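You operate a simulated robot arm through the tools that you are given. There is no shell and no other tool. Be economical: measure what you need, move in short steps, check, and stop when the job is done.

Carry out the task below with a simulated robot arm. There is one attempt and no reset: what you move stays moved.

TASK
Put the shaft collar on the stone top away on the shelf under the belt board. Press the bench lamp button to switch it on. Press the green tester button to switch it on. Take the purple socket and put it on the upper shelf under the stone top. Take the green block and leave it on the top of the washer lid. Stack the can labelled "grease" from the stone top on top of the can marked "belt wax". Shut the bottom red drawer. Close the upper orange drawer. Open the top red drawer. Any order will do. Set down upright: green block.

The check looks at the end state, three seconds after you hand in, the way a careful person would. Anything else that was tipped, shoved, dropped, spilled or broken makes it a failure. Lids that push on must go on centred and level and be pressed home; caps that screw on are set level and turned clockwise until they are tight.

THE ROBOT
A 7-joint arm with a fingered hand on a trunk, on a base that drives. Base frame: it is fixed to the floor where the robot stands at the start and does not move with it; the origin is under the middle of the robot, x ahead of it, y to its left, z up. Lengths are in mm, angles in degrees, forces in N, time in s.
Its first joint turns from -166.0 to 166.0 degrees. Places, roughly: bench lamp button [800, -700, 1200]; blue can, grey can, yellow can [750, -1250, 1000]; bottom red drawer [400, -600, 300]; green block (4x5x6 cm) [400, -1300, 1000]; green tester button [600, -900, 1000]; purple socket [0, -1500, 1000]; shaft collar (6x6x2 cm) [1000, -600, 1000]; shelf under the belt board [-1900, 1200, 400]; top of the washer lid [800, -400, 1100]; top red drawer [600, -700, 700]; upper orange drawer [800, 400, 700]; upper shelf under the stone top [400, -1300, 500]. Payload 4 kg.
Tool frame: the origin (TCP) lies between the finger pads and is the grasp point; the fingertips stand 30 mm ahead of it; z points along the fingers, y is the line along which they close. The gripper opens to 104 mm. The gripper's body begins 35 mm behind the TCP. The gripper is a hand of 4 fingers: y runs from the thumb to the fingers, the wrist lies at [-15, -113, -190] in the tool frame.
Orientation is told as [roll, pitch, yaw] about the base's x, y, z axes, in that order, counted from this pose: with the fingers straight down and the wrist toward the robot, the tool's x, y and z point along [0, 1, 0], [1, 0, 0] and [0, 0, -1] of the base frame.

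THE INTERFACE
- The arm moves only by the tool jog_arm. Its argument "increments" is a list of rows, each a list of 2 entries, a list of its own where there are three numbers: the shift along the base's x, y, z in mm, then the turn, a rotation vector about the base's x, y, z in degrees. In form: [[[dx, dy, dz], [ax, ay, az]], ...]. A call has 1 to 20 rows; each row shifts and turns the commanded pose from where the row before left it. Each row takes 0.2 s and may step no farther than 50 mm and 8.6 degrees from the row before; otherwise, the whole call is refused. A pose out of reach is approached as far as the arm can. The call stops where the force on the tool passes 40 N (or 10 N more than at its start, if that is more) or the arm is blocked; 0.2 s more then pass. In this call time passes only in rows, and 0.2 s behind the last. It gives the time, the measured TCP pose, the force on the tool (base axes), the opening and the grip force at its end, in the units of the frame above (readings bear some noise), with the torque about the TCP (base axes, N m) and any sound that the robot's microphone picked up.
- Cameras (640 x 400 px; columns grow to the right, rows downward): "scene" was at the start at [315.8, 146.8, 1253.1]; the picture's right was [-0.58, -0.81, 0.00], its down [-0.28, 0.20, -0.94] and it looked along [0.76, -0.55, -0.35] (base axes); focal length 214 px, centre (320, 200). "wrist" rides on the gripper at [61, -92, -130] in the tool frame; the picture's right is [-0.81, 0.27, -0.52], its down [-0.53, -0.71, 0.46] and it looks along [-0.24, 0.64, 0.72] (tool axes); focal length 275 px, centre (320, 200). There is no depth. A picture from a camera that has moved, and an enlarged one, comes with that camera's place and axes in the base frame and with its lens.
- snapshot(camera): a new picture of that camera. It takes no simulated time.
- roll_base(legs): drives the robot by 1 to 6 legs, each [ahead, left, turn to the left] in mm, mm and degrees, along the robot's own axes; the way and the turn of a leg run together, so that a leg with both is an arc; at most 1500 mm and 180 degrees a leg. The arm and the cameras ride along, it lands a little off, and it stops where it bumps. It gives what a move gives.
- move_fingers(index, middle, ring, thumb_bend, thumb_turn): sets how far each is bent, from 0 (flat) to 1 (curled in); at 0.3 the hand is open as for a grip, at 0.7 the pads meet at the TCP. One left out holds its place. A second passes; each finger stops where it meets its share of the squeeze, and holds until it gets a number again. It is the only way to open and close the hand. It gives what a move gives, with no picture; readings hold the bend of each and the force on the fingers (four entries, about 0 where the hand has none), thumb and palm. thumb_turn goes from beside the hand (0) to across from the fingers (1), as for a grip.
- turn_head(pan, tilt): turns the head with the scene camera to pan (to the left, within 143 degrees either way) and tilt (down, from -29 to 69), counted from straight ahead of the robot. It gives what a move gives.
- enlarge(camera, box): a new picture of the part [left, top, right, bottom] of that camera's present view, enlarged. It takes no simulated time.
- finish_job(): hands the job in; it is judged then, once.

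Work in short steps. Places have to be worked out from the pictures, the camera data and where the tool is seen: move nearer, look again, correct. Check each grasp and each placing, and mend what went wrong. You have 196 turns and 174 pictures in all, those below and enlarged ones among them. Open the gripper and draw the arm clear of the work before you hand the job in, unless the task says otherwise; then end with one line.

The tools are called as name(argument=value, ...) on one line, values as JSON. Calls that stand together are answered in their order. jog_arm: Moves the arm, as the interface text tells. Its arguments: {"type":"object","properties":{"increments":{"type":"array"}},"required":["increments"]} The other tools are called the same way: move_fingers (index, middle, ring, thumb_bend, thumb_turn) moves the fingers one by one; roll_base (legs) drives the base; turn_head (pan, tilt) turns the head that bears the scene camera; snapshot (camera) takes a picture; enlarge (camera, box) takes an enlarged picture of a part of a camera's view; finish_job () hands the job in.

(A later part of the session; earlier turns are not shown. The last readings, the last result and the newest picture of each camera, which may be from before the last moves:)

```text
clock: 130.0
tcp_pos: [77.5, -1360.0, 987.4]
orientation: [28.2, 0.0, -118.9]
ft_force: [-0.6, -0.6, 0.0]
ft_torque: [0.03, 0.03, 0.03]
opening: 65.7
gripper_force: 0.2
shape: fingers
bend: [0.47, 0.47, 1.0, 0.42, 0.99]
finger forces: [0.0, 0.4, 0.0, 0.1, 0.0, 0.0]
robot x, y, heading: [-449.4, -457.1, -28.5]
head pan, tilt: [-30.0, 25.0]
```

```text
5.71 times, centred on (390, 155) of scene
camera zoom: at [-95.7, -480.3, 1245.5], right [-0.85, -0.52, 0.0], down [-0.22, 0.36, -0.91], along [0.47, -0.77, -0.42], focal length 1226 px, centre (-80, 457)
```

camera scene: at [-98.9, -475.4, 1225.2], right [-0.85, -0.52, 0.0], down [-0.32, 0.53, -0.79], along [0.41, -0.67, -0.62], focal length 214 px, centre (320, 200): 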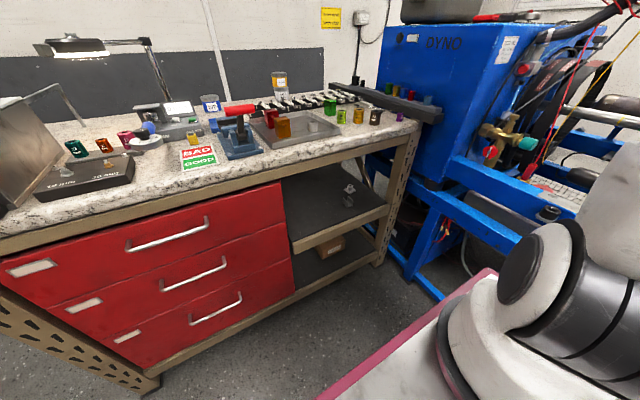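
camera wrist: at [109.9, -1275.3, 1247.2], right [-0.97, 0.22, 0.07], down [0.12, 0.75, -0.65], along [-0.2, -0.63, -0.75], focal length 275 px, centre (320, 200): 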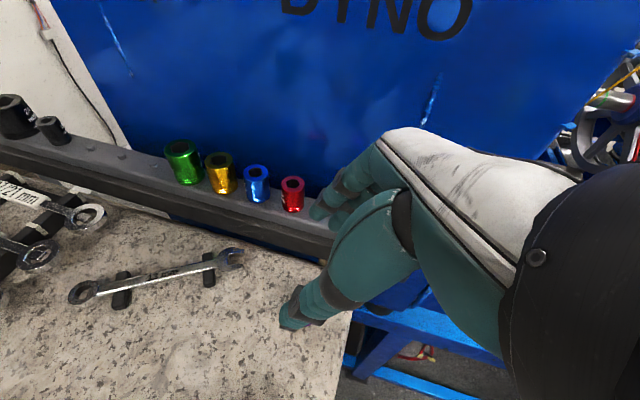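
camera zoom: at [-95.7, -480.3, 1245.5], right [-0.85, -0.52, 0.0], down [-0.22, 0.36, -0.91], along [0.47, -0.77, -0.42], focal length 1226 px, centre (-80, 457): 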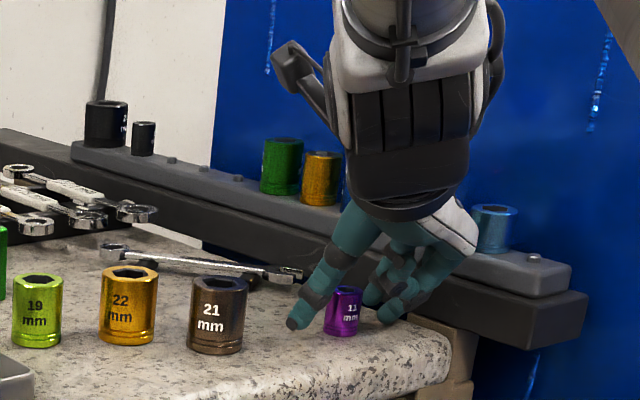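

Socket is upright again, shifted slightly. I shift the hand back 9 mm and 6 mm left, then close again.

jog_arm(increments=[[[-2.5, 4.8, 1], [0, 0, 0]], [[-2.5, 4.8, 0], [0, 0, 0]]])

move_fingers(index=0.58, middle=0.58, thumb_bend=0.58)

enlarge(camera="scene", box=[350, 120, 430, 190])

```text
clock: 130.6
tcp_pos: [70.9, -1350.2, 987.9]
orientation: [28.3, -0.2, -119.0]
ft_force: [1.2, 0.1, 0.6]
ft_torque: [-0.05, 0.0, 0.0]
opening: 65.7
gripper_force: 0.6
shape: fingers
bend: [0.47, 0.47, 1.0, 0.42, 0.99]
finger forces: [0.0, 0.6, 0.0, 0.1, 0.0, 0.1]
robot x, y, heading: [-452.6, -462.1, -28.5]
head pan, tilt: [-30.0, 25.0]
```

```text
clock: 131.6
tcp_pos: [70.8, -1350.3, 987.2]
orientation: [28.1, 0.0, -118.9]
ft_force: [-0.4, -0.4, 0.5]
ft_torque: [0.02, -0.02, 0.03]
opening: 34.1
gripper_force: 0.1
shape: fingers
bend: [0.57, 0.57, 1.0, 0.57, 1.0]
finger forces: [0.1, 0.0, 0.0, 0.1, 0.1, 0.1]
robot x, y, heading: [-452.3, -464.1, -28.3]
head pan, tilt: [-30.0, 25.0]
```

```text
5.71 times, centred on (390, 155) of scene
camera zoom: at [-95.7, -480.3, 1245.5], right [-0.85, -0.52, 0.0], down [-0.22, 0.36, -0.91], along [0.47, -0.77, -0.42], focal length 1226 px, centre (-80, 457)
```

zoom: 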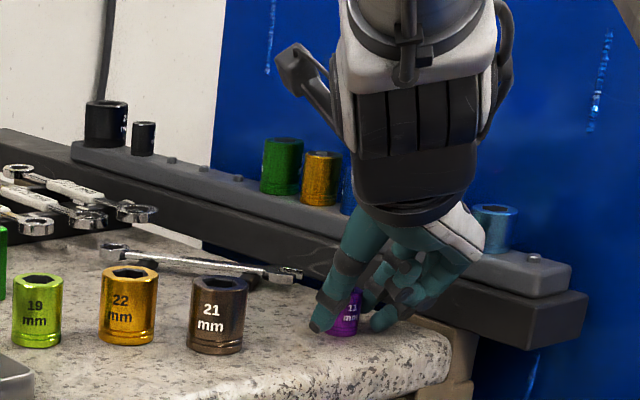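

Now the fingers flank it properly. Close fully.

move_fingers(index=0.72, middle=0.72, thumb_bend=0.72)

jog_arm(increments=[[[0, 0, 10], [0, 0, 0]], [[0, 0, 25], [0, 0, 0]]])

enlarge(camera="scene", box=[350, 120, 430, 190])

```text
clock: 132.6
tcp_pos: [71.2, -1350.6, 988.0]
orientation: [28.2, -0.2, -118.9]
ft_force: [0.3, -1.0, -1.2]
ft_torque: [0.01, -0.01, 0.0]
opening: 16.7
gripper_force: 7.8
shape: fingers
bend: [0.62, 0.72, 1.0, 0.64, 1.0]
finger forces: [7.3, 1.2, 0.1, 0.1, 7.9, 0.1]
robot x, y, heading: [-451.5, -465.9, -28.5]
head pan, tilt: [-30.0, 25.0]
```

```text
clock: 133.2
tcp_pos: [72.2, -1350.8, 1023.1]
orientation: [28.2, -0.2, -118.9]
ft_force: [0.5, 0.8, -1.1]
ft_torque: [0.01, 0.02, 0.01]
opening: 16.4
gripper_force: 8.4
shape: fingers
bend: [0.62, 0.72, 1.0, 0.64, 1.0]
finger forces: [7.2, 1.3, 0.0, 0.0, 7.9, 0.1]
robot x, y, heading: [-450.6, -465.9, -28.4]
head pan, tilt: [-30.0, 25.0]
```

```text
5.71 times, centred on (390, 155) of scene
camera zoom: at [-95.7, -480.4, 1245.5], right [-0.85, -0.52, 0.0], down [-0.22, 0.36, -0.91], along [0.47, -0.77, -0.42], focal length 1226 px, centre (-80, 457)
```

zoom: 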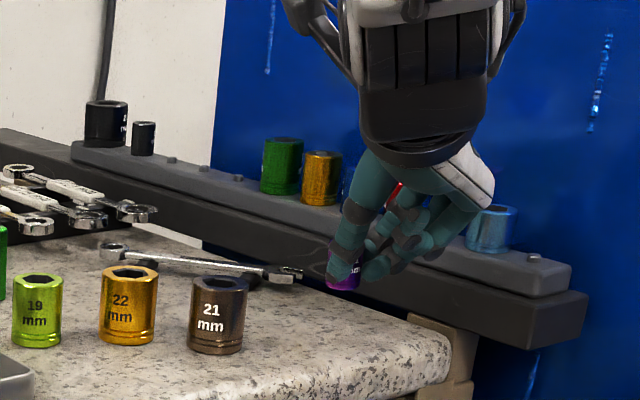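

Held by index and thumb. Lift a bit, move out in front of the open shelf bay, and lower to shelf height outside the bench.

jog_arm(increments=[[[0, 0, 40], [0, 0, 0]], [[-40, 25, 10], [0, 0, 0]], [[-35, 33, 0], [0, 0, 0]], [[-25, 42, 0], [0, 0, 0]], [[15, 46, 0], [0, 0, 0]], [[15, 46, 0], [0, 0, 0]], [[15, 46, 0], [0, 0, 0]], [[15, 46, 0], [0, 0, 0]], [[18, 27, 0], [0, 0, 0]], [[0, 0, -48], [0, 0, 0]], [[0, 0, -48], [0, 0, 0]], [[0, 0, -48], [0, 0, 0]], [[0, 0, -48], [0, 0, 0]], [[0, 0, -48], [0, 0, 0]], [[0, 0, -48], [0, 0, 0]], [[0, 0, -48], [0, 0, 0]], [[0, 0, -48], [0, 0, 0]]])

turn_head(pan=-30, tilt=42)

snapshot(camera="scene")

snapshot(camera="wrist")

```text
clock: 136.8
tcp_pos: [47.3, -1041.6, 684.5]
orientation: [28.2, -0.2, -118.9]
ft_force: [-0.6, 0.3, -0.5]
ft_torque: [0.0, 0.05, 0.0]
opening: 16.4
gripper_force: 6.6
shape: fingers
bend: [0.71, 0.72, 1.0, 0.65, 1.0]
finger forces: [7.0, 0.0, 0.1, 0.0, 7.0, 0.0]
robot x, y, heading: [-454.3, -466.5, -28.5]
head pan, tilt: [-30.0, 25.0]
```

```text
clock: 137.6
tcp_pos: [48.3, -1041.2, 685.4]
orientation: [28.1, 0.0, -118.8]
ft_force: [0.5, 0.5, -0.2]
ft_torque: [0.01, 0.02, 0.0]
opening: 16.1
gripper_force: 6.5
shape: fingers
bend: [0.71, 0.72, 1.0, 0.65, 1.0]
finger forces: [7.0, 0.0, 0.0, 0.0, 7.0, 0.0]
robot x, y, heading: [-447.0, -463.4, -28.7]
head pan, tilt: [-30.0, 42.0]
```

```text
75 pictures are left
camera scene: at [-100.1, -473.1, 1219.3], right [-0.85, -0.52, 0.0], down [-0.35, 0.57, -0.74], along [0.39, -0.63, -0.67], focal length 214 px, centre (320, 200)
```

scene: 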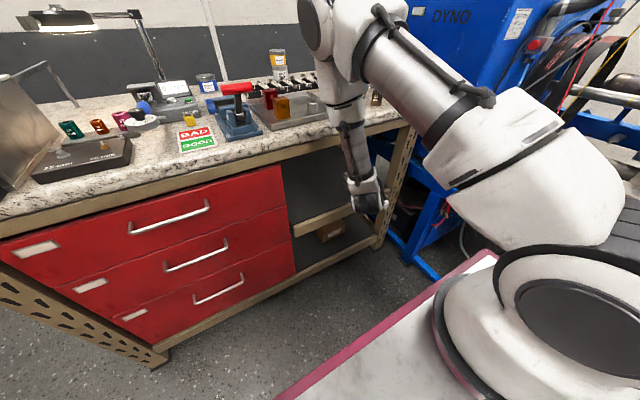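

```text
74 pictures are left
camera wrist: at [85.6, -956.7, 829.0], right [-0.97, 0.22, 0.07], down [0.12, 0.75, -0.65], along [-0.2, -0.63, -0.75], focal length 275 px, centre (320, 200)
```

wrist: 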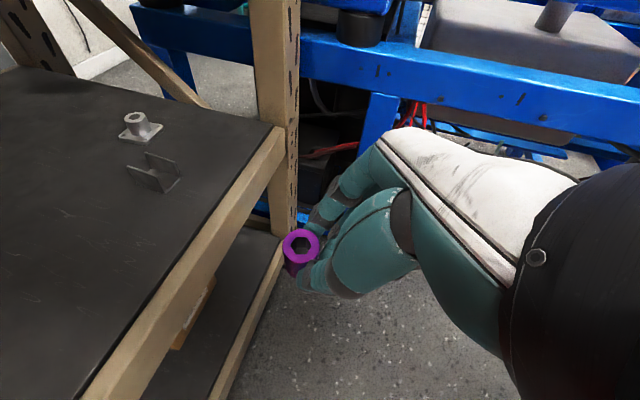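

Shelf surface z≈560, no lip, two small parts near the right; my spot is to the left-front of them. Lower a little and move in.

jog_arm(increments=[[[0, 0, -35], [0, 0, 0]], [[0, 0, -25], [0, 0, 0]], [[35, -19, 0], [0, 0, 0]], [[35, -19, 0], [0, 0, 0]], [[35, -19, 0], [0, 0, 0]], [[35, -19, 0], [0, 0, 0]]])

snapshot(camera="wrist")

enlarge(camera="scene", box=[240, 80, 440, 280])

```text
clock: 139.0
tcp_pos: [188.0, -1110.8, 626.3]
orientation: [28.2, -0.1, -118.9]
ft_force: [0.0, 0.5, -1.2]
ft_torque: [0.03, 0.01, 0.01]
opening: 16.4
gripper_force: 7.1
shape: fingers
bend: [0.71, 0.72, 1.0, 0.65, 1.0]
finger forces: [7.0, 0.1, 0.0, 0.0, 6.8, 0.0]
robot x, y, heading: [-448.9, -464.2, -28.4]
head pan, tilt: [-30.0, 42.0]
```

```text
73 pictures are left
camera wrist: at [225.6, -1026.9, 770.4], right [-0.97, 0.22, 0.07], down [0.12, 0.75, -0.65], along [-0.2, -0.63, -0.75], focal length 275 px, centre (320, 200)
```

wrist: 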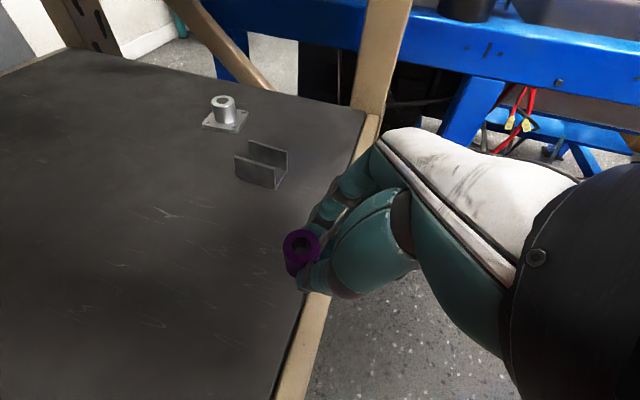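

```text
2.00 times, centred on (340, 180) of scene
camera zoom: at [-100.2, -473.1, 1219.2], right [-0.85, -0.52, 0.0], down [-0.35, 0.57, -0.74], along [0.39, -0.63, -0.67], focal length 429 px, centre (280, 240)
```

zoom: 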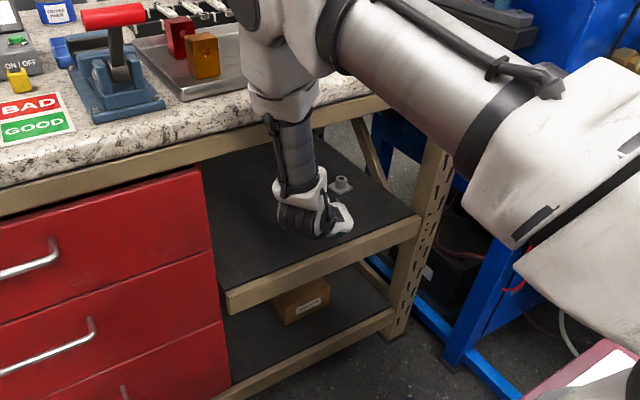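

Hand is at the shelf edge; the forearm is close to the bench front. I creep in 24 mm more, watching for contact.

jog_arm(increments=[[[5.3, -2.9, 0], [0, 0, 0]], [[5.3, -2.9, 0], [0, 0, 0]], [[5.3, -2.9, 0], [0, 0, 0]], [[5.3, -2.9, 0], [0, 0, 0]], [[0, 0, -8], [0, 0, 0]]])

enlarge(camera="wrist", box=[200, 160, 400, 360])

enlarge(camera="scene", box=[280, 60, 400, 240])

```text
clock: 140.2
tcp_pos: [209.0, -1126.9, 620.1]
orientation: [28.2, -0.1, -118.8]
ft_force: [0.1, -0.5, -0.5]
ft_torque: [0.02, 0.01, -0.02]
opening: 16.1
gripper_force: 6.4
shape: fingers
bend: [0.71, 0.72, 1.0, 0.65, 1.0]
finger forces: [7.0, 0.0, 0.0, 0.0, 6.8, 0.0]
robot x, y, heading: [-449.5, -462.7, -28.5]
head pan, tilt: [-30.0, 42.0]
```

```text
2.00 times, centred on (300, 260) of wrist
camera zoom: at [247.5, -1042.0, 764.5], right [-0.97, 0.22, 0.07], down [0.12, 0.75, -0.65], along [-0.2, -0.63, -0.75], focal length 551 px, centre (360, 80)
```

zoom: 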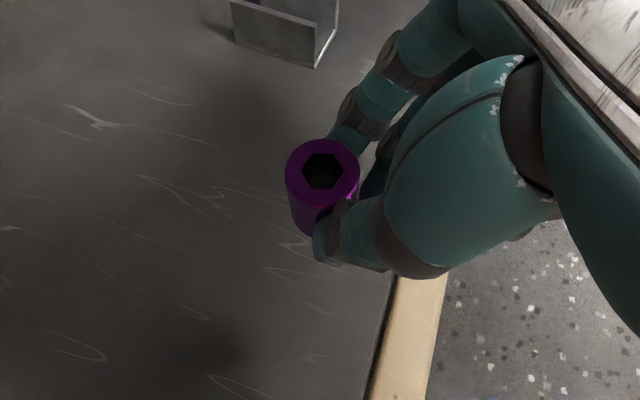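

```text
2.22 times, centred on (340, 150) of scene
camera zoom: at [-100.1, -473.0, 1219.2], right [-0.85, -0.52, 0.0], down [-0.35, 0.57, -0.74], along [0.39, -0.63, -0.67], focal length 477 px, centre (276, 311)
```

zoom: 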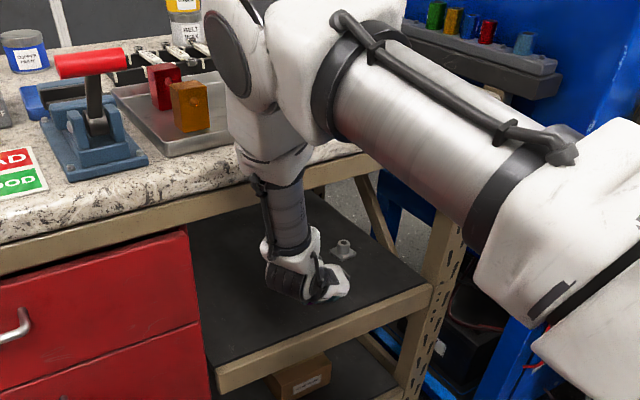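

Socket is well inside the shelf edge, roughly vertical, ~24 mm above the surface. Lower slowly to contact.

jog_arm(increments=[[[0, 0, -8], [0, 0, 0]], [[0, 0, -4], [0, 0, 0]], [[0, 0, -2], [0, 0, 0]], [[0, 0, -2], [0, 0, 0]], [[0, 0, -2], [0, 0, 0]]])

enlarge(camera="wrist", box=[200, 160, 400, 360])

```text
clock: 141.4
tcp_pos: [209.9, -1125.2, 602.8]
orientation: [28.2, 0.0, -118.9]
ft_force: [0.6, -1.2, -0.7]
ft_torque: [0.01, -0.01, 0.01]
opening: 16.5
gripper_force: 6.3
shape: fingers
bend: [0.71, 0.72, 1.0, 0.65, 1.0]
finger forces: [7.0, 0.0, 0.0, 0.0, 6.8, 0.0]
robot x, y, heading: [-450.7, -462.6, -28.5]
head pan, tilt: [-30.0, 42.0]
```

```text
2.00 times, centred on (300, 260) of wrist
camera zoom: at [248.1, -1041.6, 747.3], right [-0.97, 0.22, 0.07], down [0.12, 0.75, -0.65], along [-0.2, -0.63, -0.75], focal length 551 px, centre (360, 80)
```

zoom: 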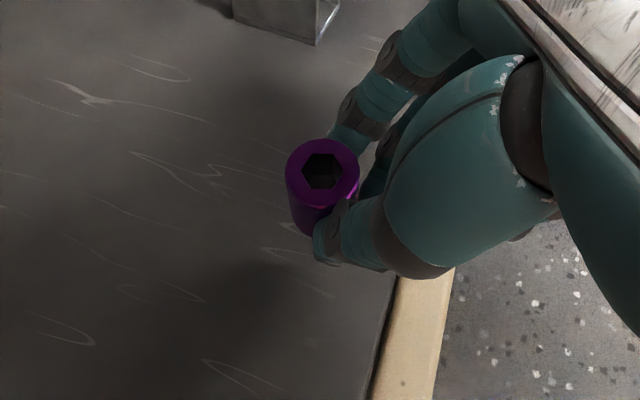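

Still no contact; continue down in 2 mm rows.

jog_arm(increments=[[[0, 0, -3], [0, 0, 0]], [[0, 0, -2], [0, 0, 0]], [[0, 0, -2], [0, 0, 0]], [[0, 0, -2], [0, 0, 0]]])

enlarge(camera="wrist", box=[200, 160, 400, 360])

```text
clock: 142.4
tcp_pos: [209.2, -1127.3, 593.2]
orientation: [28.2, -0.1, -119.0]
ft_force: [0.3, -0.1, -1.0]
ft_torque: [-0.01, 0.0, 0.01]
opening: 16.4
gripper_force: 7.1
shape: fingers
bend: [0.71, 0.72, 1.0, 0.65, 1.0]
finger forces: [7.0, 0.0, 0.1, 0.0, 6.8, 0.0]
robot x, y, heading: [-450.4, -464.0, -28.6]
head pan, tilt: [-30.0, 42.0]
```

```text
2.00 times, centred on (300, 260) of wrist
camera zoom: at [247.8, -1042.5, 737.9], right [-0.97, 0.22, 0.07], down [0.12, 0.75, -0.65], along [-0.2, -0.63, -0.75], focal length 551 px, centre (360, 80)
```

zoom: 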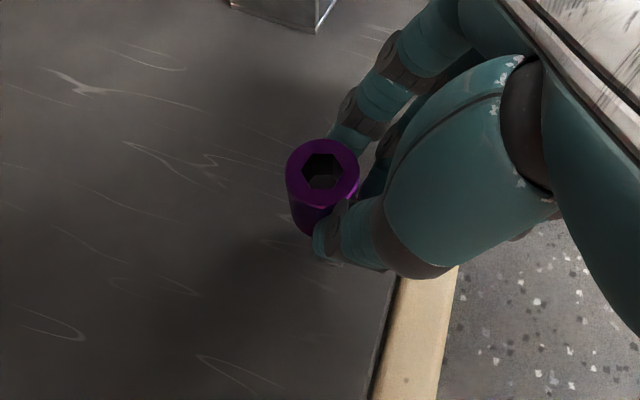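

No contact yet; continue.

jog_arm(increments=[[[0, 0, -2], [0, 0, 0]], [[0, 0, -2], [0, 0, 0]], [[0, 0, -2], [0, 0, 0]], [[0, 0, -2], [0, 0, 0]]])

jog_arm(increments=[[[0, 0, -1.5], [0, 0, 0]], [[0, 0, -1.5], [0, 0, 0]], [[0, 0, -1.5], [0, 0, 0]]])

```text
clock: 143.4
tcp_pos: [210.2, -1127.4, 585.9]
orientation: [28.3, -0.2, -118.9]
ft_force: [0.5, 0.4, -1.2]
ft_torque: [-0.02, 0.06, -0.02]
opening: 16.2
gripper_force: 7.1
shape: fingers
bend: [0.71, 0.72, 1.0, 0.65, 1.0]
finger forces: [7.0, 0.0, 0.0, 0.0, 6.9, 0.1]
robot x, y, heading: [-449.6, -467.3, -28.7]
head pan, tilt: [-30.0, 42.0]
```

```text
clock: 144.2
tcp_pos: [210.0, -1127.4, 582.4]
orientation: [28.2, -0.1, -118.9]
ft_force: [0.2, 0.6, -1.1]
ft_torque: [0.0, 0.03, 0.0]
opening: 16.3
gripper_force: 7.0
shape: fingers
bend: [0.71, 0.72, 1.0, 0.65, 1.0]
finger forces: [7.0, 0.1, 0.1, 0.0, 6.7, 0.1]
robot x, y, heading: [-452.1, -463.7, -28.5]
head pan, tilt: [-30.0, 42.0]
```

jog_arm(increments=[[[0, 0, -2], [0, 0, 0]], [[0, 0, -2], [0, 0, 0]], [[0, 0, -2], [0, 0, 0]], [[0, 0, -2], [0, 0, 0]]])

enlarge(camera="wrist", box=[200, 160, 400, 360])

```text
clock: 145.2
tcp_pos: [209.7, -1127.7, 574.7]
orientation: [28.3, -0.2, -118.8]
ft_force: [-3.5, -1.1, 12.4]
ft_torque: [-0.12, -0.03, -0.04]
opening: 16.1
gripper_force: 9.0
shape: fingers
bend: [0.71, 0.72, 1.0, 0.67, 1.0]
finger forces: [10.2, 0.0, 0.0, 0.0, 7.5, 0.1]
robot x, y, heading: [-451.2, -466.0, -28.4]
head pan, tilt: [-30.0, 42.0]
```

```text
2.00 times, centred on (300, 260) of wrist
camera zoom: at [247.9, -1043.1, 717.6], right [-0.97, 0.22, 0.07], down [0.12, 0.75, -0.66], along [-0.2, -0.63, -0.75], focal length 551 px, centre (360, 80)
```

zoom: 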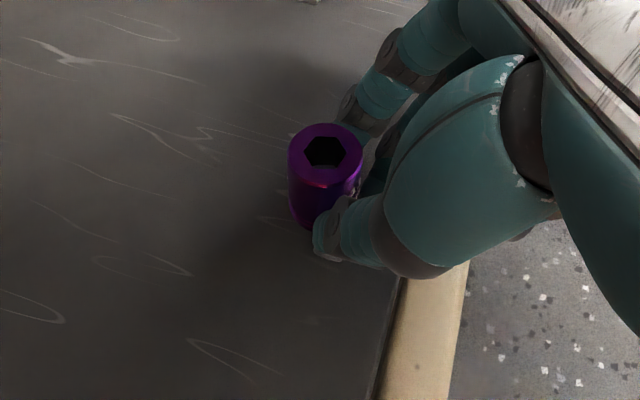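

Contact made and the socket has righted itself on the shelf. Release gently.

jog_arm(increments=[[[0, 0, 1], [0, 0, 0]]])

move_fingers(index=0.5, middle=0.5, thumb_bend=0.45)

enlarge(camera="wrist", box=[200, 160, 400, 360])

```text
clock: 145.6
tcp_pos: [210.7, -1125.9, 574.4]
orientation: [28.2, -0.1, -118.9]
ft_force: [-1.8, -1.4, 5.8]
ft_torque: [-0.13, -0.05, -0.08]
opening: 16.3
gripper_force: 8.7
shape: fingers
bend: [0.71, 0.72, 1.0, 0.67, 1.0]
finger forces: [9.7, 0.0, 0.1, 0.1, 7.0, 0.1]
robot x, y, heading: [-451.9, -468.2, -28.4]
head pan, tilt: [-30.0, 42.0]
```

```text
clock: 146.6
tcp_pos: [210.0, -1127.5, 574.8]
orientation: [28.1, -0.2, -118.9]
ft_force: [3.7, 3.2, 11.3]
ft_torque: [-0.08, -0.04, 0.03]
opening: 57.9
gripper_force: 5.7
shape: fingers
bend: [0.5, 0.57, 1.0, 0.45, 0.99]
finger forces: [0.1, 12.1, 0.0, 0.0, 0.0, 0.0]
robot x, y, heading: [-452.7, -465.0, -28.6]
head pan, tilt: [-30.0, 42.0]
```

```text
2.00 times, centred on (300, 260) of wrist
camera zoom: at [248.3, -1042.5, 718.9], right [-0.97, 0.22, 0.07], down [0.12, 0.75, -0.65], along [-0.2, -0.63, -0.75], focal length 551 px, centre (360, 80)
```

zoom: 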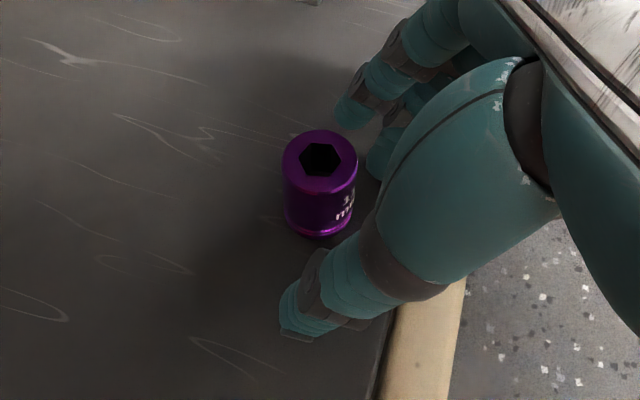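

Socket stands on the shelf. Raise a little and withdraw straight back out, then up.

jog_arm(increments=[[[0, 0, 6], [0, 0, 0]], [[-5, 2.7, 10], [0, 0, 0]], [[-25, 13.5, 12], [0, 0, 0]], [[-40, 21.5, 0], [0, 0, 0]], [[-40, 21.5, 0], [0, 0, 0]], [[-40, 21.5, 0], [0, 0, 0]], [[-40, 21.5, 0], [0, 0, 0]], [[-40, 21.5, 0], [0, 0, 0]]])

snapshot(camera="wrist")

```text
clock: 148.4
tcp_pos: [-19.4, -999.6, 601.0]
orientation: [28.3, -0.1, -118.8]
ft_force: [0.1, -0.2, -0.7]
ft_torque: [-0.03, -0.01, 0.0]
opening: 58.1
gripper_force: 0.1
shape: fingers
bend: [0.5, 0.5, 1.0, 0.45, 0.99]
finger forces: [0.0, 0.1, 0.0, 0.0, 0.0, 0.1]
robot x, y, heading: [-450.0, -462.1, -28.5]
head pan, tilt: [-30.0, 42.0]
```

```text
65 pictures are left
camera wrist: at [17.7, -914.8, 744.9], right [-0.97, 0.22, 0.07], down [0.12, 0.75, -0.65], along [-0.2, -0.63, -0.75], focal length 275 px, centre (320, 200)
```

wrist: 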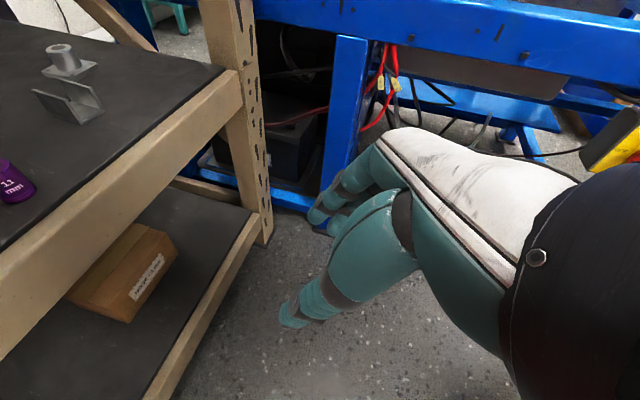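

Socket placed. I raise the arm, undo the tilt, turn the hand forward again, then drive back in toward the green block.

jog_arm(increments=[[[0, 0, 48], [0, 0, 0]], [[0, 0, 48], [0, 0, 0]], [[0, 0, 48], [0, 0, 0]], [[0, 0, 48], [0, 0, 0]], [[0, 0, 48], [3.34, 6.16, 0]], [[0, 0, 48], [3.34, 6.16, 0]], [[0, 0, 48], [3.34, 6.16, 0]], [[0, 0, 48], [3.34, 6.16, 0]], [[0, 0, 48], [0, 0, 8]], [[0, 0, 48], [0, 0, 8]], [[0, 0, 48], [0, 0, 8]], [[0, 0, 48], [0, 0, 8]], [[0, 0, 48], [0, 0, 8]], [[0, 0, 0], [0, 0, 8]], [[0, 0, 0], [0, 0, 8]], [[0, 0, 0], [0, 0, 8]], [[0, 0, 0], [0, 0, 8]], [[0, 0, 0], [0, 0, 8]], [[0, 0, 0], [0, 0, 8]]])

move_fingers(index=0.3, middle=0.3, ring=0.3, thumb_bend=0.3)

roll_base(legs=[[430, 50, 0]])

turn_head(pan=-45, tilt=30)

snapshot(camera="wrist")

```text
clock: 152.4
tcp_pos: [1.2, -1017.3, 1218.0]
orientation: [0.1, -0.3, -30.6]
ft_force: [0.3, 0.0, -0.1]
ft_torque: [0.0, 0.02, -0.01]
opening: 57.9
gripper_force: 0.1
shape: fingers
bend: [0.5, 0.5, 1.0, 0.45, 0.99]
finger forces: [0.0, 0.0, 0.0, 0.0, 0.0, 0.1]
out of reach, approached as far as the arm can: row 3, 4
robot x, y, heading: [-450.1, -462.5, -28.5]
head pan, tilt: [-30.0, 42.0]
```

```text
clock: 153.4
tcp_pos: [-0.1, -1018.2, 1217.7]
orientation: [0.3, -0.3, -30.7]
ft_force: [0.5, 0.4, -0.4]
ft_torque: [0.0, 0.01, 0.03]
opening: 102.5
gripper_force: 0.0
shape: fingers
bend: [0.3, 0.3, 0.3, 0.3, 0.98]
finger forces: [0.0, 0.0, 0.1, 0.1, 0.1, 0.0]
robot x, y, heading: [-451.7, -463.9, -28.6]
head pan, tilt: [-30.0, 42.0]
```

```text
clock: 156.1
tcp_pos: [415.3, -1180.7, 1217.5]
orientation: [0.2, -0.4, -30.4]
ft_force: [-0.6, 0.6, -0.2]
ft_torque: [0.01, 0.0, -0.01]
opening: 102.8
gripper_force: 0.1
shape: fingers
bend: [0.3, 0.3, 0.3, 0.3, 0.98]
finger forces: [0.0, 0.1, 0.1, 0.1, 0.0, 0.0]
robot x, y, heading: [-38.8, -628.0, -28.3]
head pan, tilt: [-30.0, 42.0]
```

```text
clock: 156.9
tcp_pos: [415.4, -1181.9, 1217.0]
orientation: [0.2, -0.3, -30.4]
ft_force: [0.1, -0.5, -0.2]
ft_torque: [0.04, -0.01, 0.01]
opening: 102.7
gripper_force: 0.1
shape: fingers
bend: [0.3, 0.3, 0.3, 0.3, 0.98]
finger forces: [0.0, 0.0, 0.0, 0.1, 0.0, 0.1]
robot x, y, heading: [-39.4, -631.0, -28.0]
head pan, tilt: [-45.0, 30.0]
```

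```text
64 pictures are left
camera wrist: at [366.9, -1080.8, 1348.3], right [-0.18, -0.84, 0.52], down [-0.88, -0.1, -0.46], along [0.44, -0.54, -0.72], focal length 275 px, centre (320, 200)
```

wrist: 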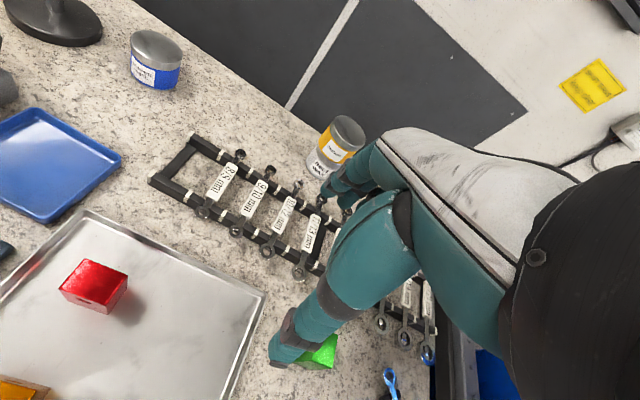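

Shift the hand so the block is visible to the wrist camera.

jog_arm(increments=[[[-24, -41, -10], [0, 0, 0]], [[-24, -41, -10], [0, 0, 0]], [[-24, -41, -10], [0, 0, 0]], [[-24, -41, -10], [0, 0, 0]], [[-5, -15, -25], [0, 0, 0]]])

enlarge(camera="wrist", box=[120, 160, 320, 360])

```text
clock: 158.1
tcp_pos: [313.7, -1358.9, 1152.9]
orientation: [0.1, -0.3, -30.4]
ft_force: [0.2, 0.9, 0.3]
ft_torque: [-0.04, 0.0, -0.03]
opening: 102.7
gripper_force: 0.1
shape: fingers
bend: [0.3, 0.3, 0.3, 0.3, 0.98]
finger forces: [0.0, 0.1, 0.1, 0.1, 0.0, 0.1]
robot x, y, heading: [-37.6, -626.8, -28.4]
head pan, tilt: [-45.0, 30.0]
```

```text
2.00 times, centred on (220, 260) of wrist
camera zoom: at [265.3, -1258.8, 1282.8], right [-0.18, -0.84, 0.52], down [-0.88, -0.1, -0.46], along [0.44, -0.54, -0.72], focal length 551 px, centre (520, 80)
```

zoom: 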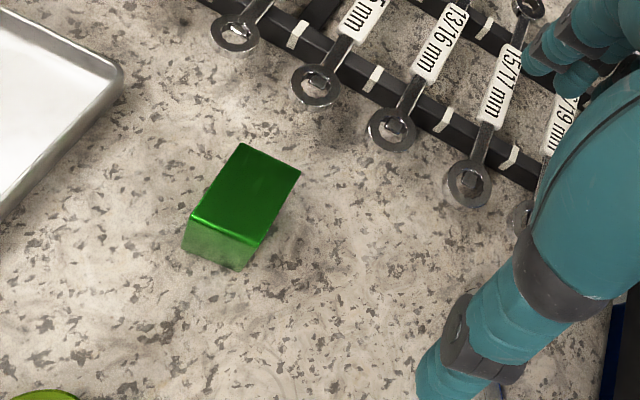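

Block: centre ≈(354,-1296), faces square to the bench (≈40 mm along depth, ≈31 mm along length). I pre-shape and move above it.

move_fingers(index=0.45, middle=0.45, ring=1, thumb_bend=0.43)

jog_arm(increments=[[[21.5, 33, 0], [0, 0, 0]], [[21.5, 33, 0], [0, 0, 0]], [[0, 0, -45], [0, 0, 0]], [[0, 0, -35], [0, 0, 0]]])

snapshot(camera="wrist")

enlarge(camera="scene", box=[300, 110, 420, 210])

```text
clock: 159.1
tcp_pos: [314.8, -1359.2, 1153.4]
orientation: [0.2, -0.3, -30.5]
ft_force: [0.9, 0.5, 0.5]
ft_torque: [0.01, 0.01, -0.03]
opening: 68.1
gripper_force: 0.1
shape: fingers
bend: [0.45, 0.45, 1.0, 0.43, 0.99]
finger forces: [0.1, 0.0, 0.0, 0.0, 0.1, 0.1]
robot x, y, heading: [-36.7, -625.3, -28.2]
head pan, tilt: [-45.0, 30.0]
```

```text
clock: 160.1
tcp_pos: [357.5, -1295.4, 1071.4]
orientation: [0.2, -0.4, -30.4]
ft_force: [-0.5, 1.4, -0.8]
ft_torque: [-0.02, 0.0, 0.0]
opening: 67.9
gripper_force: 0.0
shape: fingers
bend: [0.45, 0.45, 1.0, 0.43, 0.99]
finger forces: [0.0, 0.0, 0.0, 0.1, 0.0, 0.0]
robot x, y, heading: [-38.2, -627.9, -28.4]
head pan, tilt: [-45.0, 30.0]
```

```text
62 pictures are left
camera wrist: at [309.4, -1195.5, 1201.5], right [-0.18, -0.84, 0.52], down [-0.88, -0.1, -0.46], along [0.44, -0.54, -0.72], focal length 275 px, centre (320, 200)
```

wrist: 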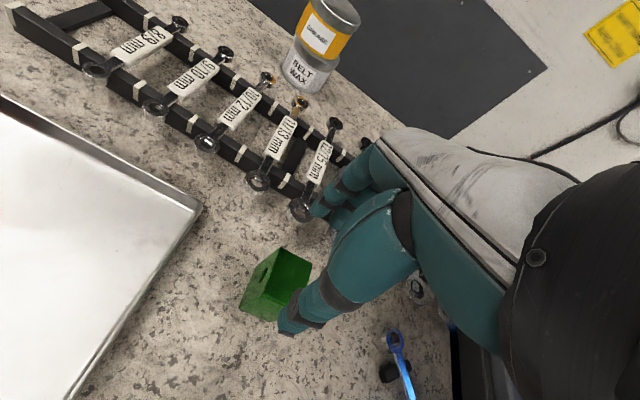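

```text
4.00 times, centred on (360, 160) of scene
camera zoom: at [294.0, -650.8, 1237.6], right [-0.96, -0.29, 0.0], down [-0.15, 0.48, -0.87], along [0.25, -0.83, -0.5], focal length 858 px, centre (160, 360)
```

zoom: 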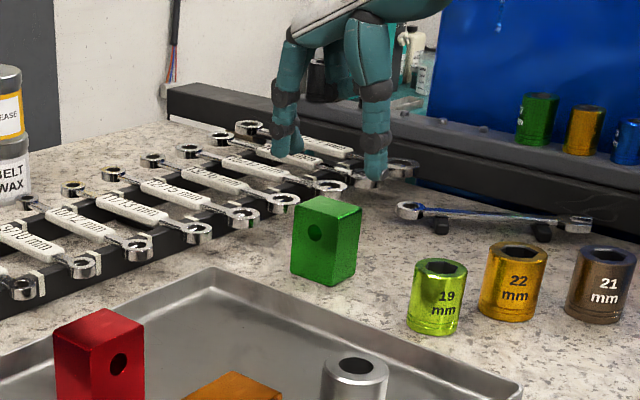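

Aligned. Lower and grip.

jog_arm(increments=[[[0, 1, -35], [0, 0, 0]], [[0, 1, -25], [0, 0, 0]], [[0, 0, -14], [0, 0, 0]], [[0, 0, -6], [0, 0, 0]]])

move_fingers(index=0.72, middle=0.72, thumb_bend=0.72)

enlarge(camera="scene", box=[300, 110, 420, 210])

```text
clock: 161.1
tcp_pos: [359.2, -1292.0, 991.7]
orientation: [0.2, -0.3, -30.4]
ft_force: [-0.8, -0.4, 1.2]
ft_torque: [-0.02, 0.0, -0.02]
opening: 68.1
gripper_force: 1.2
shape: fingers
bend: [0.45, 0.45, 1.0, 0.43, 0.99]
finger forces: [0.0, 0.0, 1.2, 0.0, 0.0, 0.0]
robot x, y, heading: [-39.1, -624.7, -28.2]
head pan, tilt: [-45.0, 30.0]
```

```text
clock: 162.1
tcp_pos: [359.4, -1291.5, 992.0]
orientation: [0.1, -0.3, -30.4]
ft_force: [-0.2, -0.6, 0.5]
ft_torque: [0.02, -0.02, -0.02]
opening: 37.2
gripper_force: 18.4
shape: fingers
bend: [0.59, 0.61, 1.0, 0.55, 1.0]
finger forces: [9.2, 9.2, 0.6, 0.0, 18.1, 0.0]
robot x, y, heading: [-39.7, -629.5, -28.1]
head pan, tilt: [-45.0, 30.0]
```

```text
4.00 times, centred on (360, 160) of scene
camera zoom: at [294.0, -650.9, 1237.5], right [-0.96, -0.29, 0.0], down [-0.15, 0.48, -0.87], along [0.25, -0.83, -0.5], focal length 858 px, centre (160, 360)
```

zoom: 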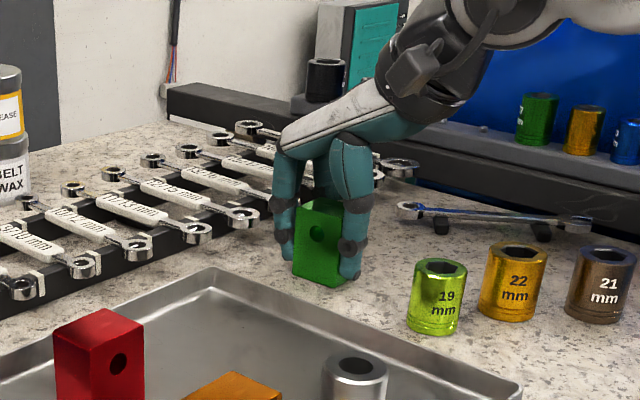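

Firm grip. Lift high, back off slightly and drive left toward the washer.

jog_arm(increments=[[[0, 0, 15], [0, 0, 0]], [[0, 0, 45], [0, 0, 0]], [[0, 0, 45], [0, 0, 0]], [[0, 0, 45], [0, 0, 0]], [[0, 0, 45], [0, 0, 0]], [[0, 0, 45], [0, 0, 0]], [[0, 0, 35], [0, 0, 0]]])

roll_base(legs=[[-130, 0, 0], [0, 530, 0]])

turn_head(pan=0, tilt=25)

snapshot(camera="scene")

```text
clock: 163.7
tcp_pos: [354.1, -1291.6, 1266.8]
orientation: [0.2, -0.3, -30.4]
ft_force: [-0.5, -0.7, -1.3]
ft_torque: [0.02, 0.02, -0.03]
opening: 36.4
gripper_force: 18.4
shape: fingers
bend: [0.59, 0.61, 1.0, 0.55, 1.0]
finger forces: [9.0, 9.1, 0.7, 0.0, 17.9, 0.1]
robot x, y, heading: [-39.6, -630.3, -28.0]
head pan, tilt: [-45.0, 30.0]
```

```text
clock: 167.6
tcp_pos: [491.8, -767.3, 1265.7]
orientation: [0.1, -0.3, -29.9]
ft_force: [-0.1, 0.3, -2.1]
ft_torque: [0.0, 0.0, -0.02]
opening: 36.7
gripper_force: 18.4
shape: fingers
bend: [0.59, 0.61, 1.0, 0.55, 1.0]
finger forces: [8.9, 8.9, 0.6, 0.1, 17.9, 0.0]
robot x, y, heading: [95.0, -109.8, -27.8]
head pan, tilt: [-45.0, 30.0]
```

```text
clock: 168.7
tcp_pos: [490.5, -766.3, 1267.3]
orientation: [0.1, -0.3, -29.9]
ft_force: [0.1, -0.5, -1.3]
ft_torque: [0.01, 0.03, -0.01]
opening: 36.9
gripper_force: 18.3
shape: fingers
bend: [0.59, 0.61, 1.0, 0.55, 1.0]
finger forces: [9.0, 9.1, 0.7, 0.1, 17.9, 0.1]
robot x, y, heading: [92.8, -108.2, -27.5]
head pan, tilt: [0.0, 25.0]
```

```text
59 pictures are left
camera scene: at [478.9, -83.4, 1245.5], right [-0.46, -0.89, 0.0], down [-0.37, 0.2, -0.91], along [0.8, -0.42, -0.42], focal length 214 px, centre (320, 200)
```

scene: 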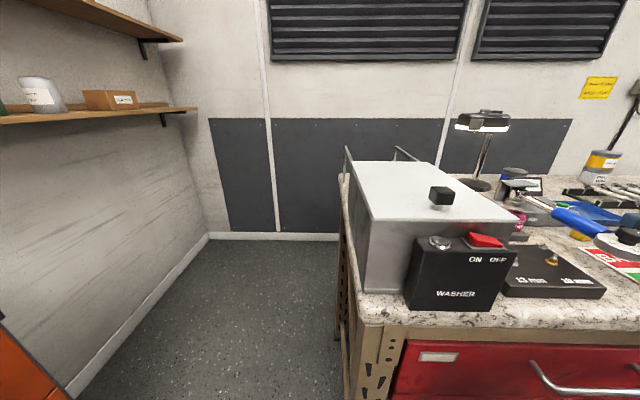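

Lid corners give centre ≈(754,-437), knob ≈(652,-375). I'll place the block at ≈(765,-445). Move over and down to 20 mm above.

jog_arm(increments=[[[28, 32.5, 0], [0, 0, 0]], [[28, 32.5, 0], [0, 0, 0]], [[28, 32.5, 0], [0, 0, 0]], [[28, 32.5, 0], [0, 0, 0]], [[28, 32.5, 0], [0, 0, 0]], [[28, 32.5, 0], [0, 0, 0]], [[28, 32.5, 0], [0, 0, 0]], [[28, 32.5, 0], [0, 0, 0]], [[28, 32.5, 0], [0, 0, 0]], [[28, 32.5, 0], [0, 0, 0]], [[0, 0, -45], [0, 0, 0]], [[0, 0, -45], [0, 0, 0]], [[0, 0, -15], [0, 0, 0]]])

enlarge(camera="scene", box=[340, 100, 520, 240])

```text
clock: 171.5
tcp_pos: [771.8, -441.8, 1164.0]
orientation: [0.3, -0.3, -29.8]
ft_force: [0.0, -0.2, -2.6]
ft_torque: [-0.03, -0.02, 0.03]
opening: 36.7
gripper_force: 18.3
shape: fingers
bend: [0.59, 0.61, 1.0, 0.55, 1.0]
finger forces: [8.8, 8.9, 0.7, 0.0, 17.6, 0.0]
robot x, y, heading: [92.3, -106.7, -27.5]
head pan, tilt: [0.0, 25.0]
```

```text
2.86 times, centred on (430, 170) of scene
camera zoom: at [479.0, -83.1, 1245.5], right [-0.46, -0.89, 0.0], down [-0.37, 0.2, -0.91], along [0.8, -0.42, -0.42], focal length 613 px, centre (6, 286)
```

zoom: 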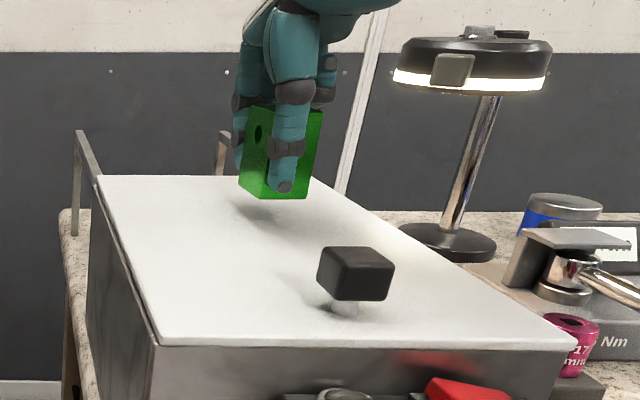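

Block is over the lid, level. Lower to contact.

jog_arm(increments=[[[0, 0, -10], [0, 0, 0]], [[0, 0, -4], [0, 0, 0]], [[0, 0, -2], [0, 0, 0]], [[0, 0, -2], [0, 0, 0]], [[0, 0, -2], [0, 0, 0]], [[0, 0, -1.5], [0, 0, 0]]])

enlarge(camera="scene", box=[340, 100, 520, 240])

```text
clock: 172.9
tcp_pos: [771.1, -440.8, 1141.1]
orientation: [0.2, -0.5, -29.8]
ft_force: [-0.2, -1.9, 9.5]
ft_torque: [-0.11, -0.16, -0.03]
opening: 36.7
gripper_force: 22.0
shape: fingers
bend: [0.59, 0.61, 1.0, 0.55, 1.0]
finger forces: [9.8, 10.3, 4.2, 0.0, 19.1, 0.0]
robot x, y, heading: [94.0, -105.9, -27.5]
head pan, tilt: [0.0, 25.0]
```

```text
2.86 times, centred on (430, 170) of scene
camera zoom: at [478.7, -83.2, 1245.6], right [-0.46, -0.89, 0.0], down [-0.37, 0.2, -0.91], along [0.8, -0.42, -0.42], focal length 613 px, centre (6, 286)
```

zoom: 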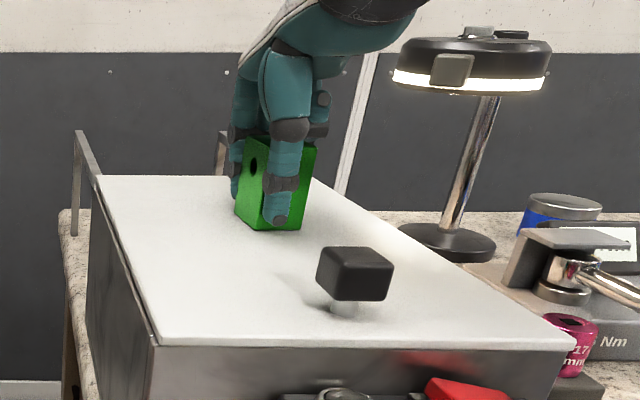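

Contact at the predicted height. Release, rise straight up, and check.

move_fingers(index=0.45, middle=0.45, thumb_bend=0.4)

jog_arm(increments=[[[0, 0, 10], [0, 0, 0]], [[0, 0, 30], [0, 0, 0]], [[0, 0, 45], [0, 0, 0]], [[0, 0, 45], [0, 0, 0]]])

enlarge(camera="scene", box=[340, 100, 520, 240])

snapshot(camera="wrist")

```text
clock: 173.9
tcp_pos: [770.8, -442.0, 1139.1]
orientation: [0.2, -0.4, -29.9]
ft_force: [0.8, -0.7, -0.1]
ft_torque: [0.01, -0.02, 0.0]
opening: 71.1
gripper_force: 0.2
shape: fingers
bend: [0.45, 0.45, 1.0, 0.4, 0.99]
finger forces: [0.0, 0.1, 0.1, 0.0, 0.0, 0.0]
robot x, y, heading: [92.3, -106.9, -28.0]
head pan, tilt: [0.0, 25.0]
```

```text
clock: 174.9
tcp_pos: [768.6, -443.4, 1270.7]
orientation: [0.2, -0.2, -29.9]
ft_force: [0.6, -0.1, 0.9]
ft_torque: [0.01, 0.02, 0.0]
opening: 71.0
gripper_force: 0.1
shape: fingers
bend: [0.45, 0.45, 1.0, 0.4, 0.99]
finger forces: [0.0, 0.0, 0.1, 0.1, 0.1, 0.0]
robot x, y, heading: [93.2, -104.3, -27.6]
head pan, tilt: [0.0, 25.0]
```

```text
2.86 times, centred on (430, 170) of scene
camera zoom: at [479.0, -83.3, 1245.5], right [-0.46, -0.89, 0.0], down [-0.37, 0.2, -0.91], along [0.8, -0.42, -0.42], focal length 613 px, centre (6, 286)
```

zoom: 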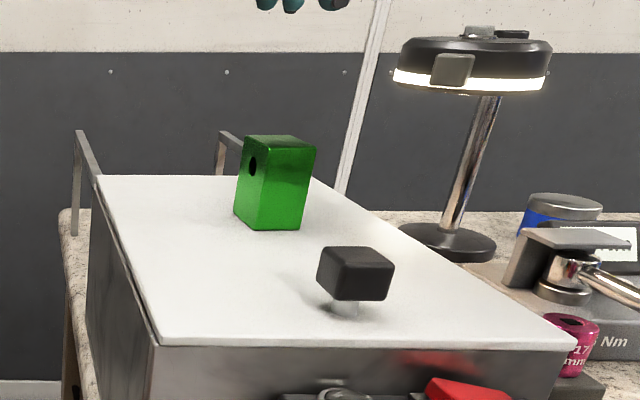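

```text
55 pictures are left
camera wrist: at [718.7, -343.6, 1400.9], right [-0.17, -0.84, 0.52], down [-0.88, -0.11, -0.46], along [0.44, -0.53, -0.72], focal length 275 px, centre (320, 200)
```

wrist: 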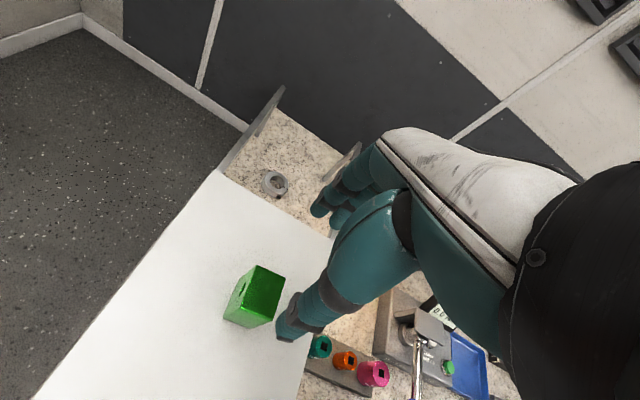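

Block stands upright on the lid. The shaft collar lies behind the washer at ≈(1008,-558), between two lid stays. I drive closer so the arm comes in steeply, and look.

roll_base(legs=[[130, 0, 0]])

move_fingers(index=0.33, middle=0.33, ring=0.33, thumb_bend=0.33)

jog_arm(increments=[[[15, -35, 0], [0, 0, 0]], [[15, -35, 0], [0, 0, 0]]])

snapshot(camera="wrist")

snapshot(camera="scene")

```text
clock: 176.2
tcp_pos: [883.2, -501.9, 1270.0]
orientation: [0.1, -0.4, -29.8]
ft_force: [-0.5, 0.2, 0.2]
ft_torque: [0.0, 0.03, 0.03]
opening: 70.8
gripper_force: 0.0
shape: fingers
bend: [0.45, 0.45, 1.0, 0.4, 0.99]
finger forces: [0.0, 0.0, 0.0, 0.0, 0.0, 0.0]
robot x, y, heading: [205.5, -169.9, -27.6]
head pan, tilt: [0.0, 25.0]
```

```text
clock: 177.2
tcp_pos: [884.6, -502.5, 1269.6]
orientation: [0.2, -0.3, -29.8]
ft_force: [0.4, -0.5, -1.0]
ft_torque: [0.01, 0.0, 0.0]
opening: 95.0
gripper_force: 0.2
shape: fingers
bend: [0.33, 0.33, 0.33, 0.33, 0.98]
finger forces: [0.0, 0.1, 0.1, 0.0, 0.0, 0.0]
robot x, y, heading: [205.9, -167.5, -27.3]
head pan, tilt: [0.0, 25.0]
```

```text
clock: 177.8
tcp_pos: [914.4, -570.9, 1271.7]
orientation: [0.2, -0.3, -29.8]
ft_force: [0.1, 0.5, -0.6]
ft_torque: [-0.07, -0.04, -0.01]
opening: 95.3
gripper_force: 0.1
shape: fingers
bend: [0.33, 0.33, 0.33, 0.33, 0.98]
finger forces: [0.0, 0.0, 0.0, 0.0, 0.0, 0.1]
robot x, y, heading: [206.2, -168.5, -27.8]
head pan, tilt: [0.0, 25.0]
```

```text
54 pictures are left
camera wrist: at [863.9, -472.3, 1402.2], right [-0.17, -0.84, 0.52], down [-0.88, -0.11, -0.46], along [0.44, -0.53, -0.72], focal length 275 px, centre (320, 200)
```

wrist: 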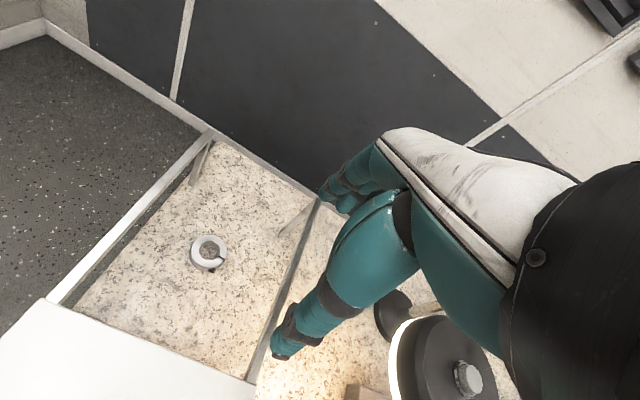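

```text
53 pictures are left
camera scene: at [594.0, -142.5, 1245.6], right [-0.46, -0.89, 0.0], down [-0.37, 0.2, -0.91], along [0.8, -0.42, -0.42], focal length 214 px, centre (320, 200)
```

scene: 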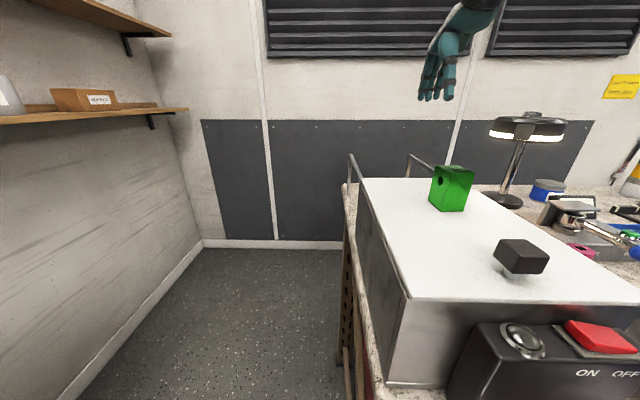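

Collar ≈(1008,-561). Lid rails run at z≈1110 on both sides (~85 mm each), so I use yaw -18° to keep camera and wrist centred, and descend to half-way first.

jog_arm(increments=[[[32, 4, 0], [0, 0, 6]], [[32, 4, 0], [0, 0, 6]], [[31, 5, 0], [0, 0, 0]], [[0, 0, -45], [0, 0, 0]], [[0, 0, -45], [0, 0, 0]], [[0, 0, -45], [0, 0, 0]]])

snapshot(camera="wrist")

enlarge(camera="scene", box=[320, 60, 520, 240])

```text
clock: 179.2
tcp_pos: [1008.7, -554.7, 1135.1]
orientation: [0.2, -0.3, -17.8]
ft_force: [-0.3, 0.9, 0.4]
ft_torque: [0.0, -0.02, 0.03]
opening: 95.5
gripper_force: 0.1
shape: fingers
bend: [0.33, 0.33, 0.33, 0.33, 0.98]
finger forces: [0.0, 0.0, 0.0, 0.1, 0.0, 0.0]
robot x, y, heading: [208.1, -167.0, -27.4]
head pan, tilt: [0.0, 25.0]
```

```text
52 pictures are left
camera wrist: at [940.4, -469.5, 1265.4], right [0.01, -0.86, 0.52], down [-0.84, -0.29, -0.46], along [0.54, -0.43, -0.72], focal length 275 px, centre (320, 200)
```

wrist: 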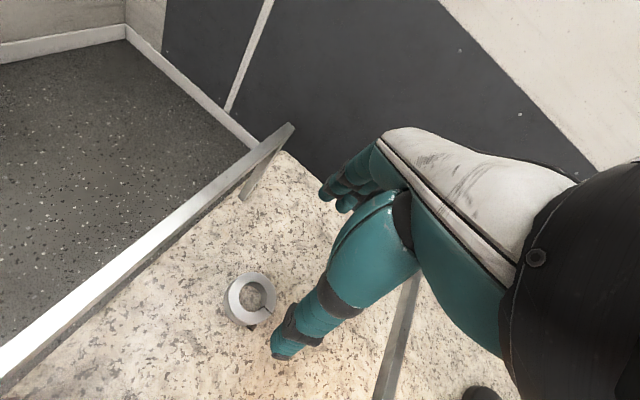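

```text
2.22 times, centred on (420, 150) of scene
camera zoom: at [594.1, -142.7, 1245.5], right [-0.46, -0.89, 0.0], down [-0.37, 0.2, -0.91], along [0.8, -0.42, -0.42], focal length 477 px, centre (98, 311)
```

zoom: 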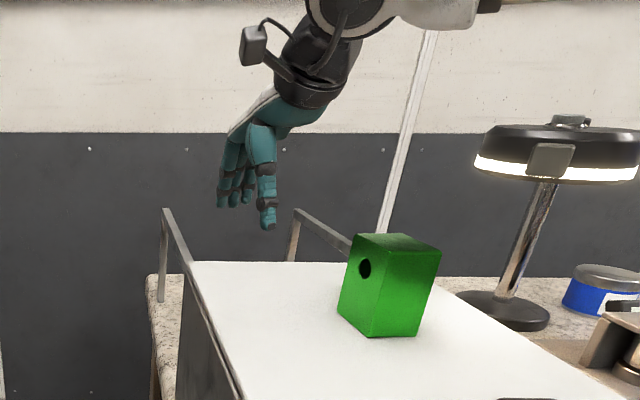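

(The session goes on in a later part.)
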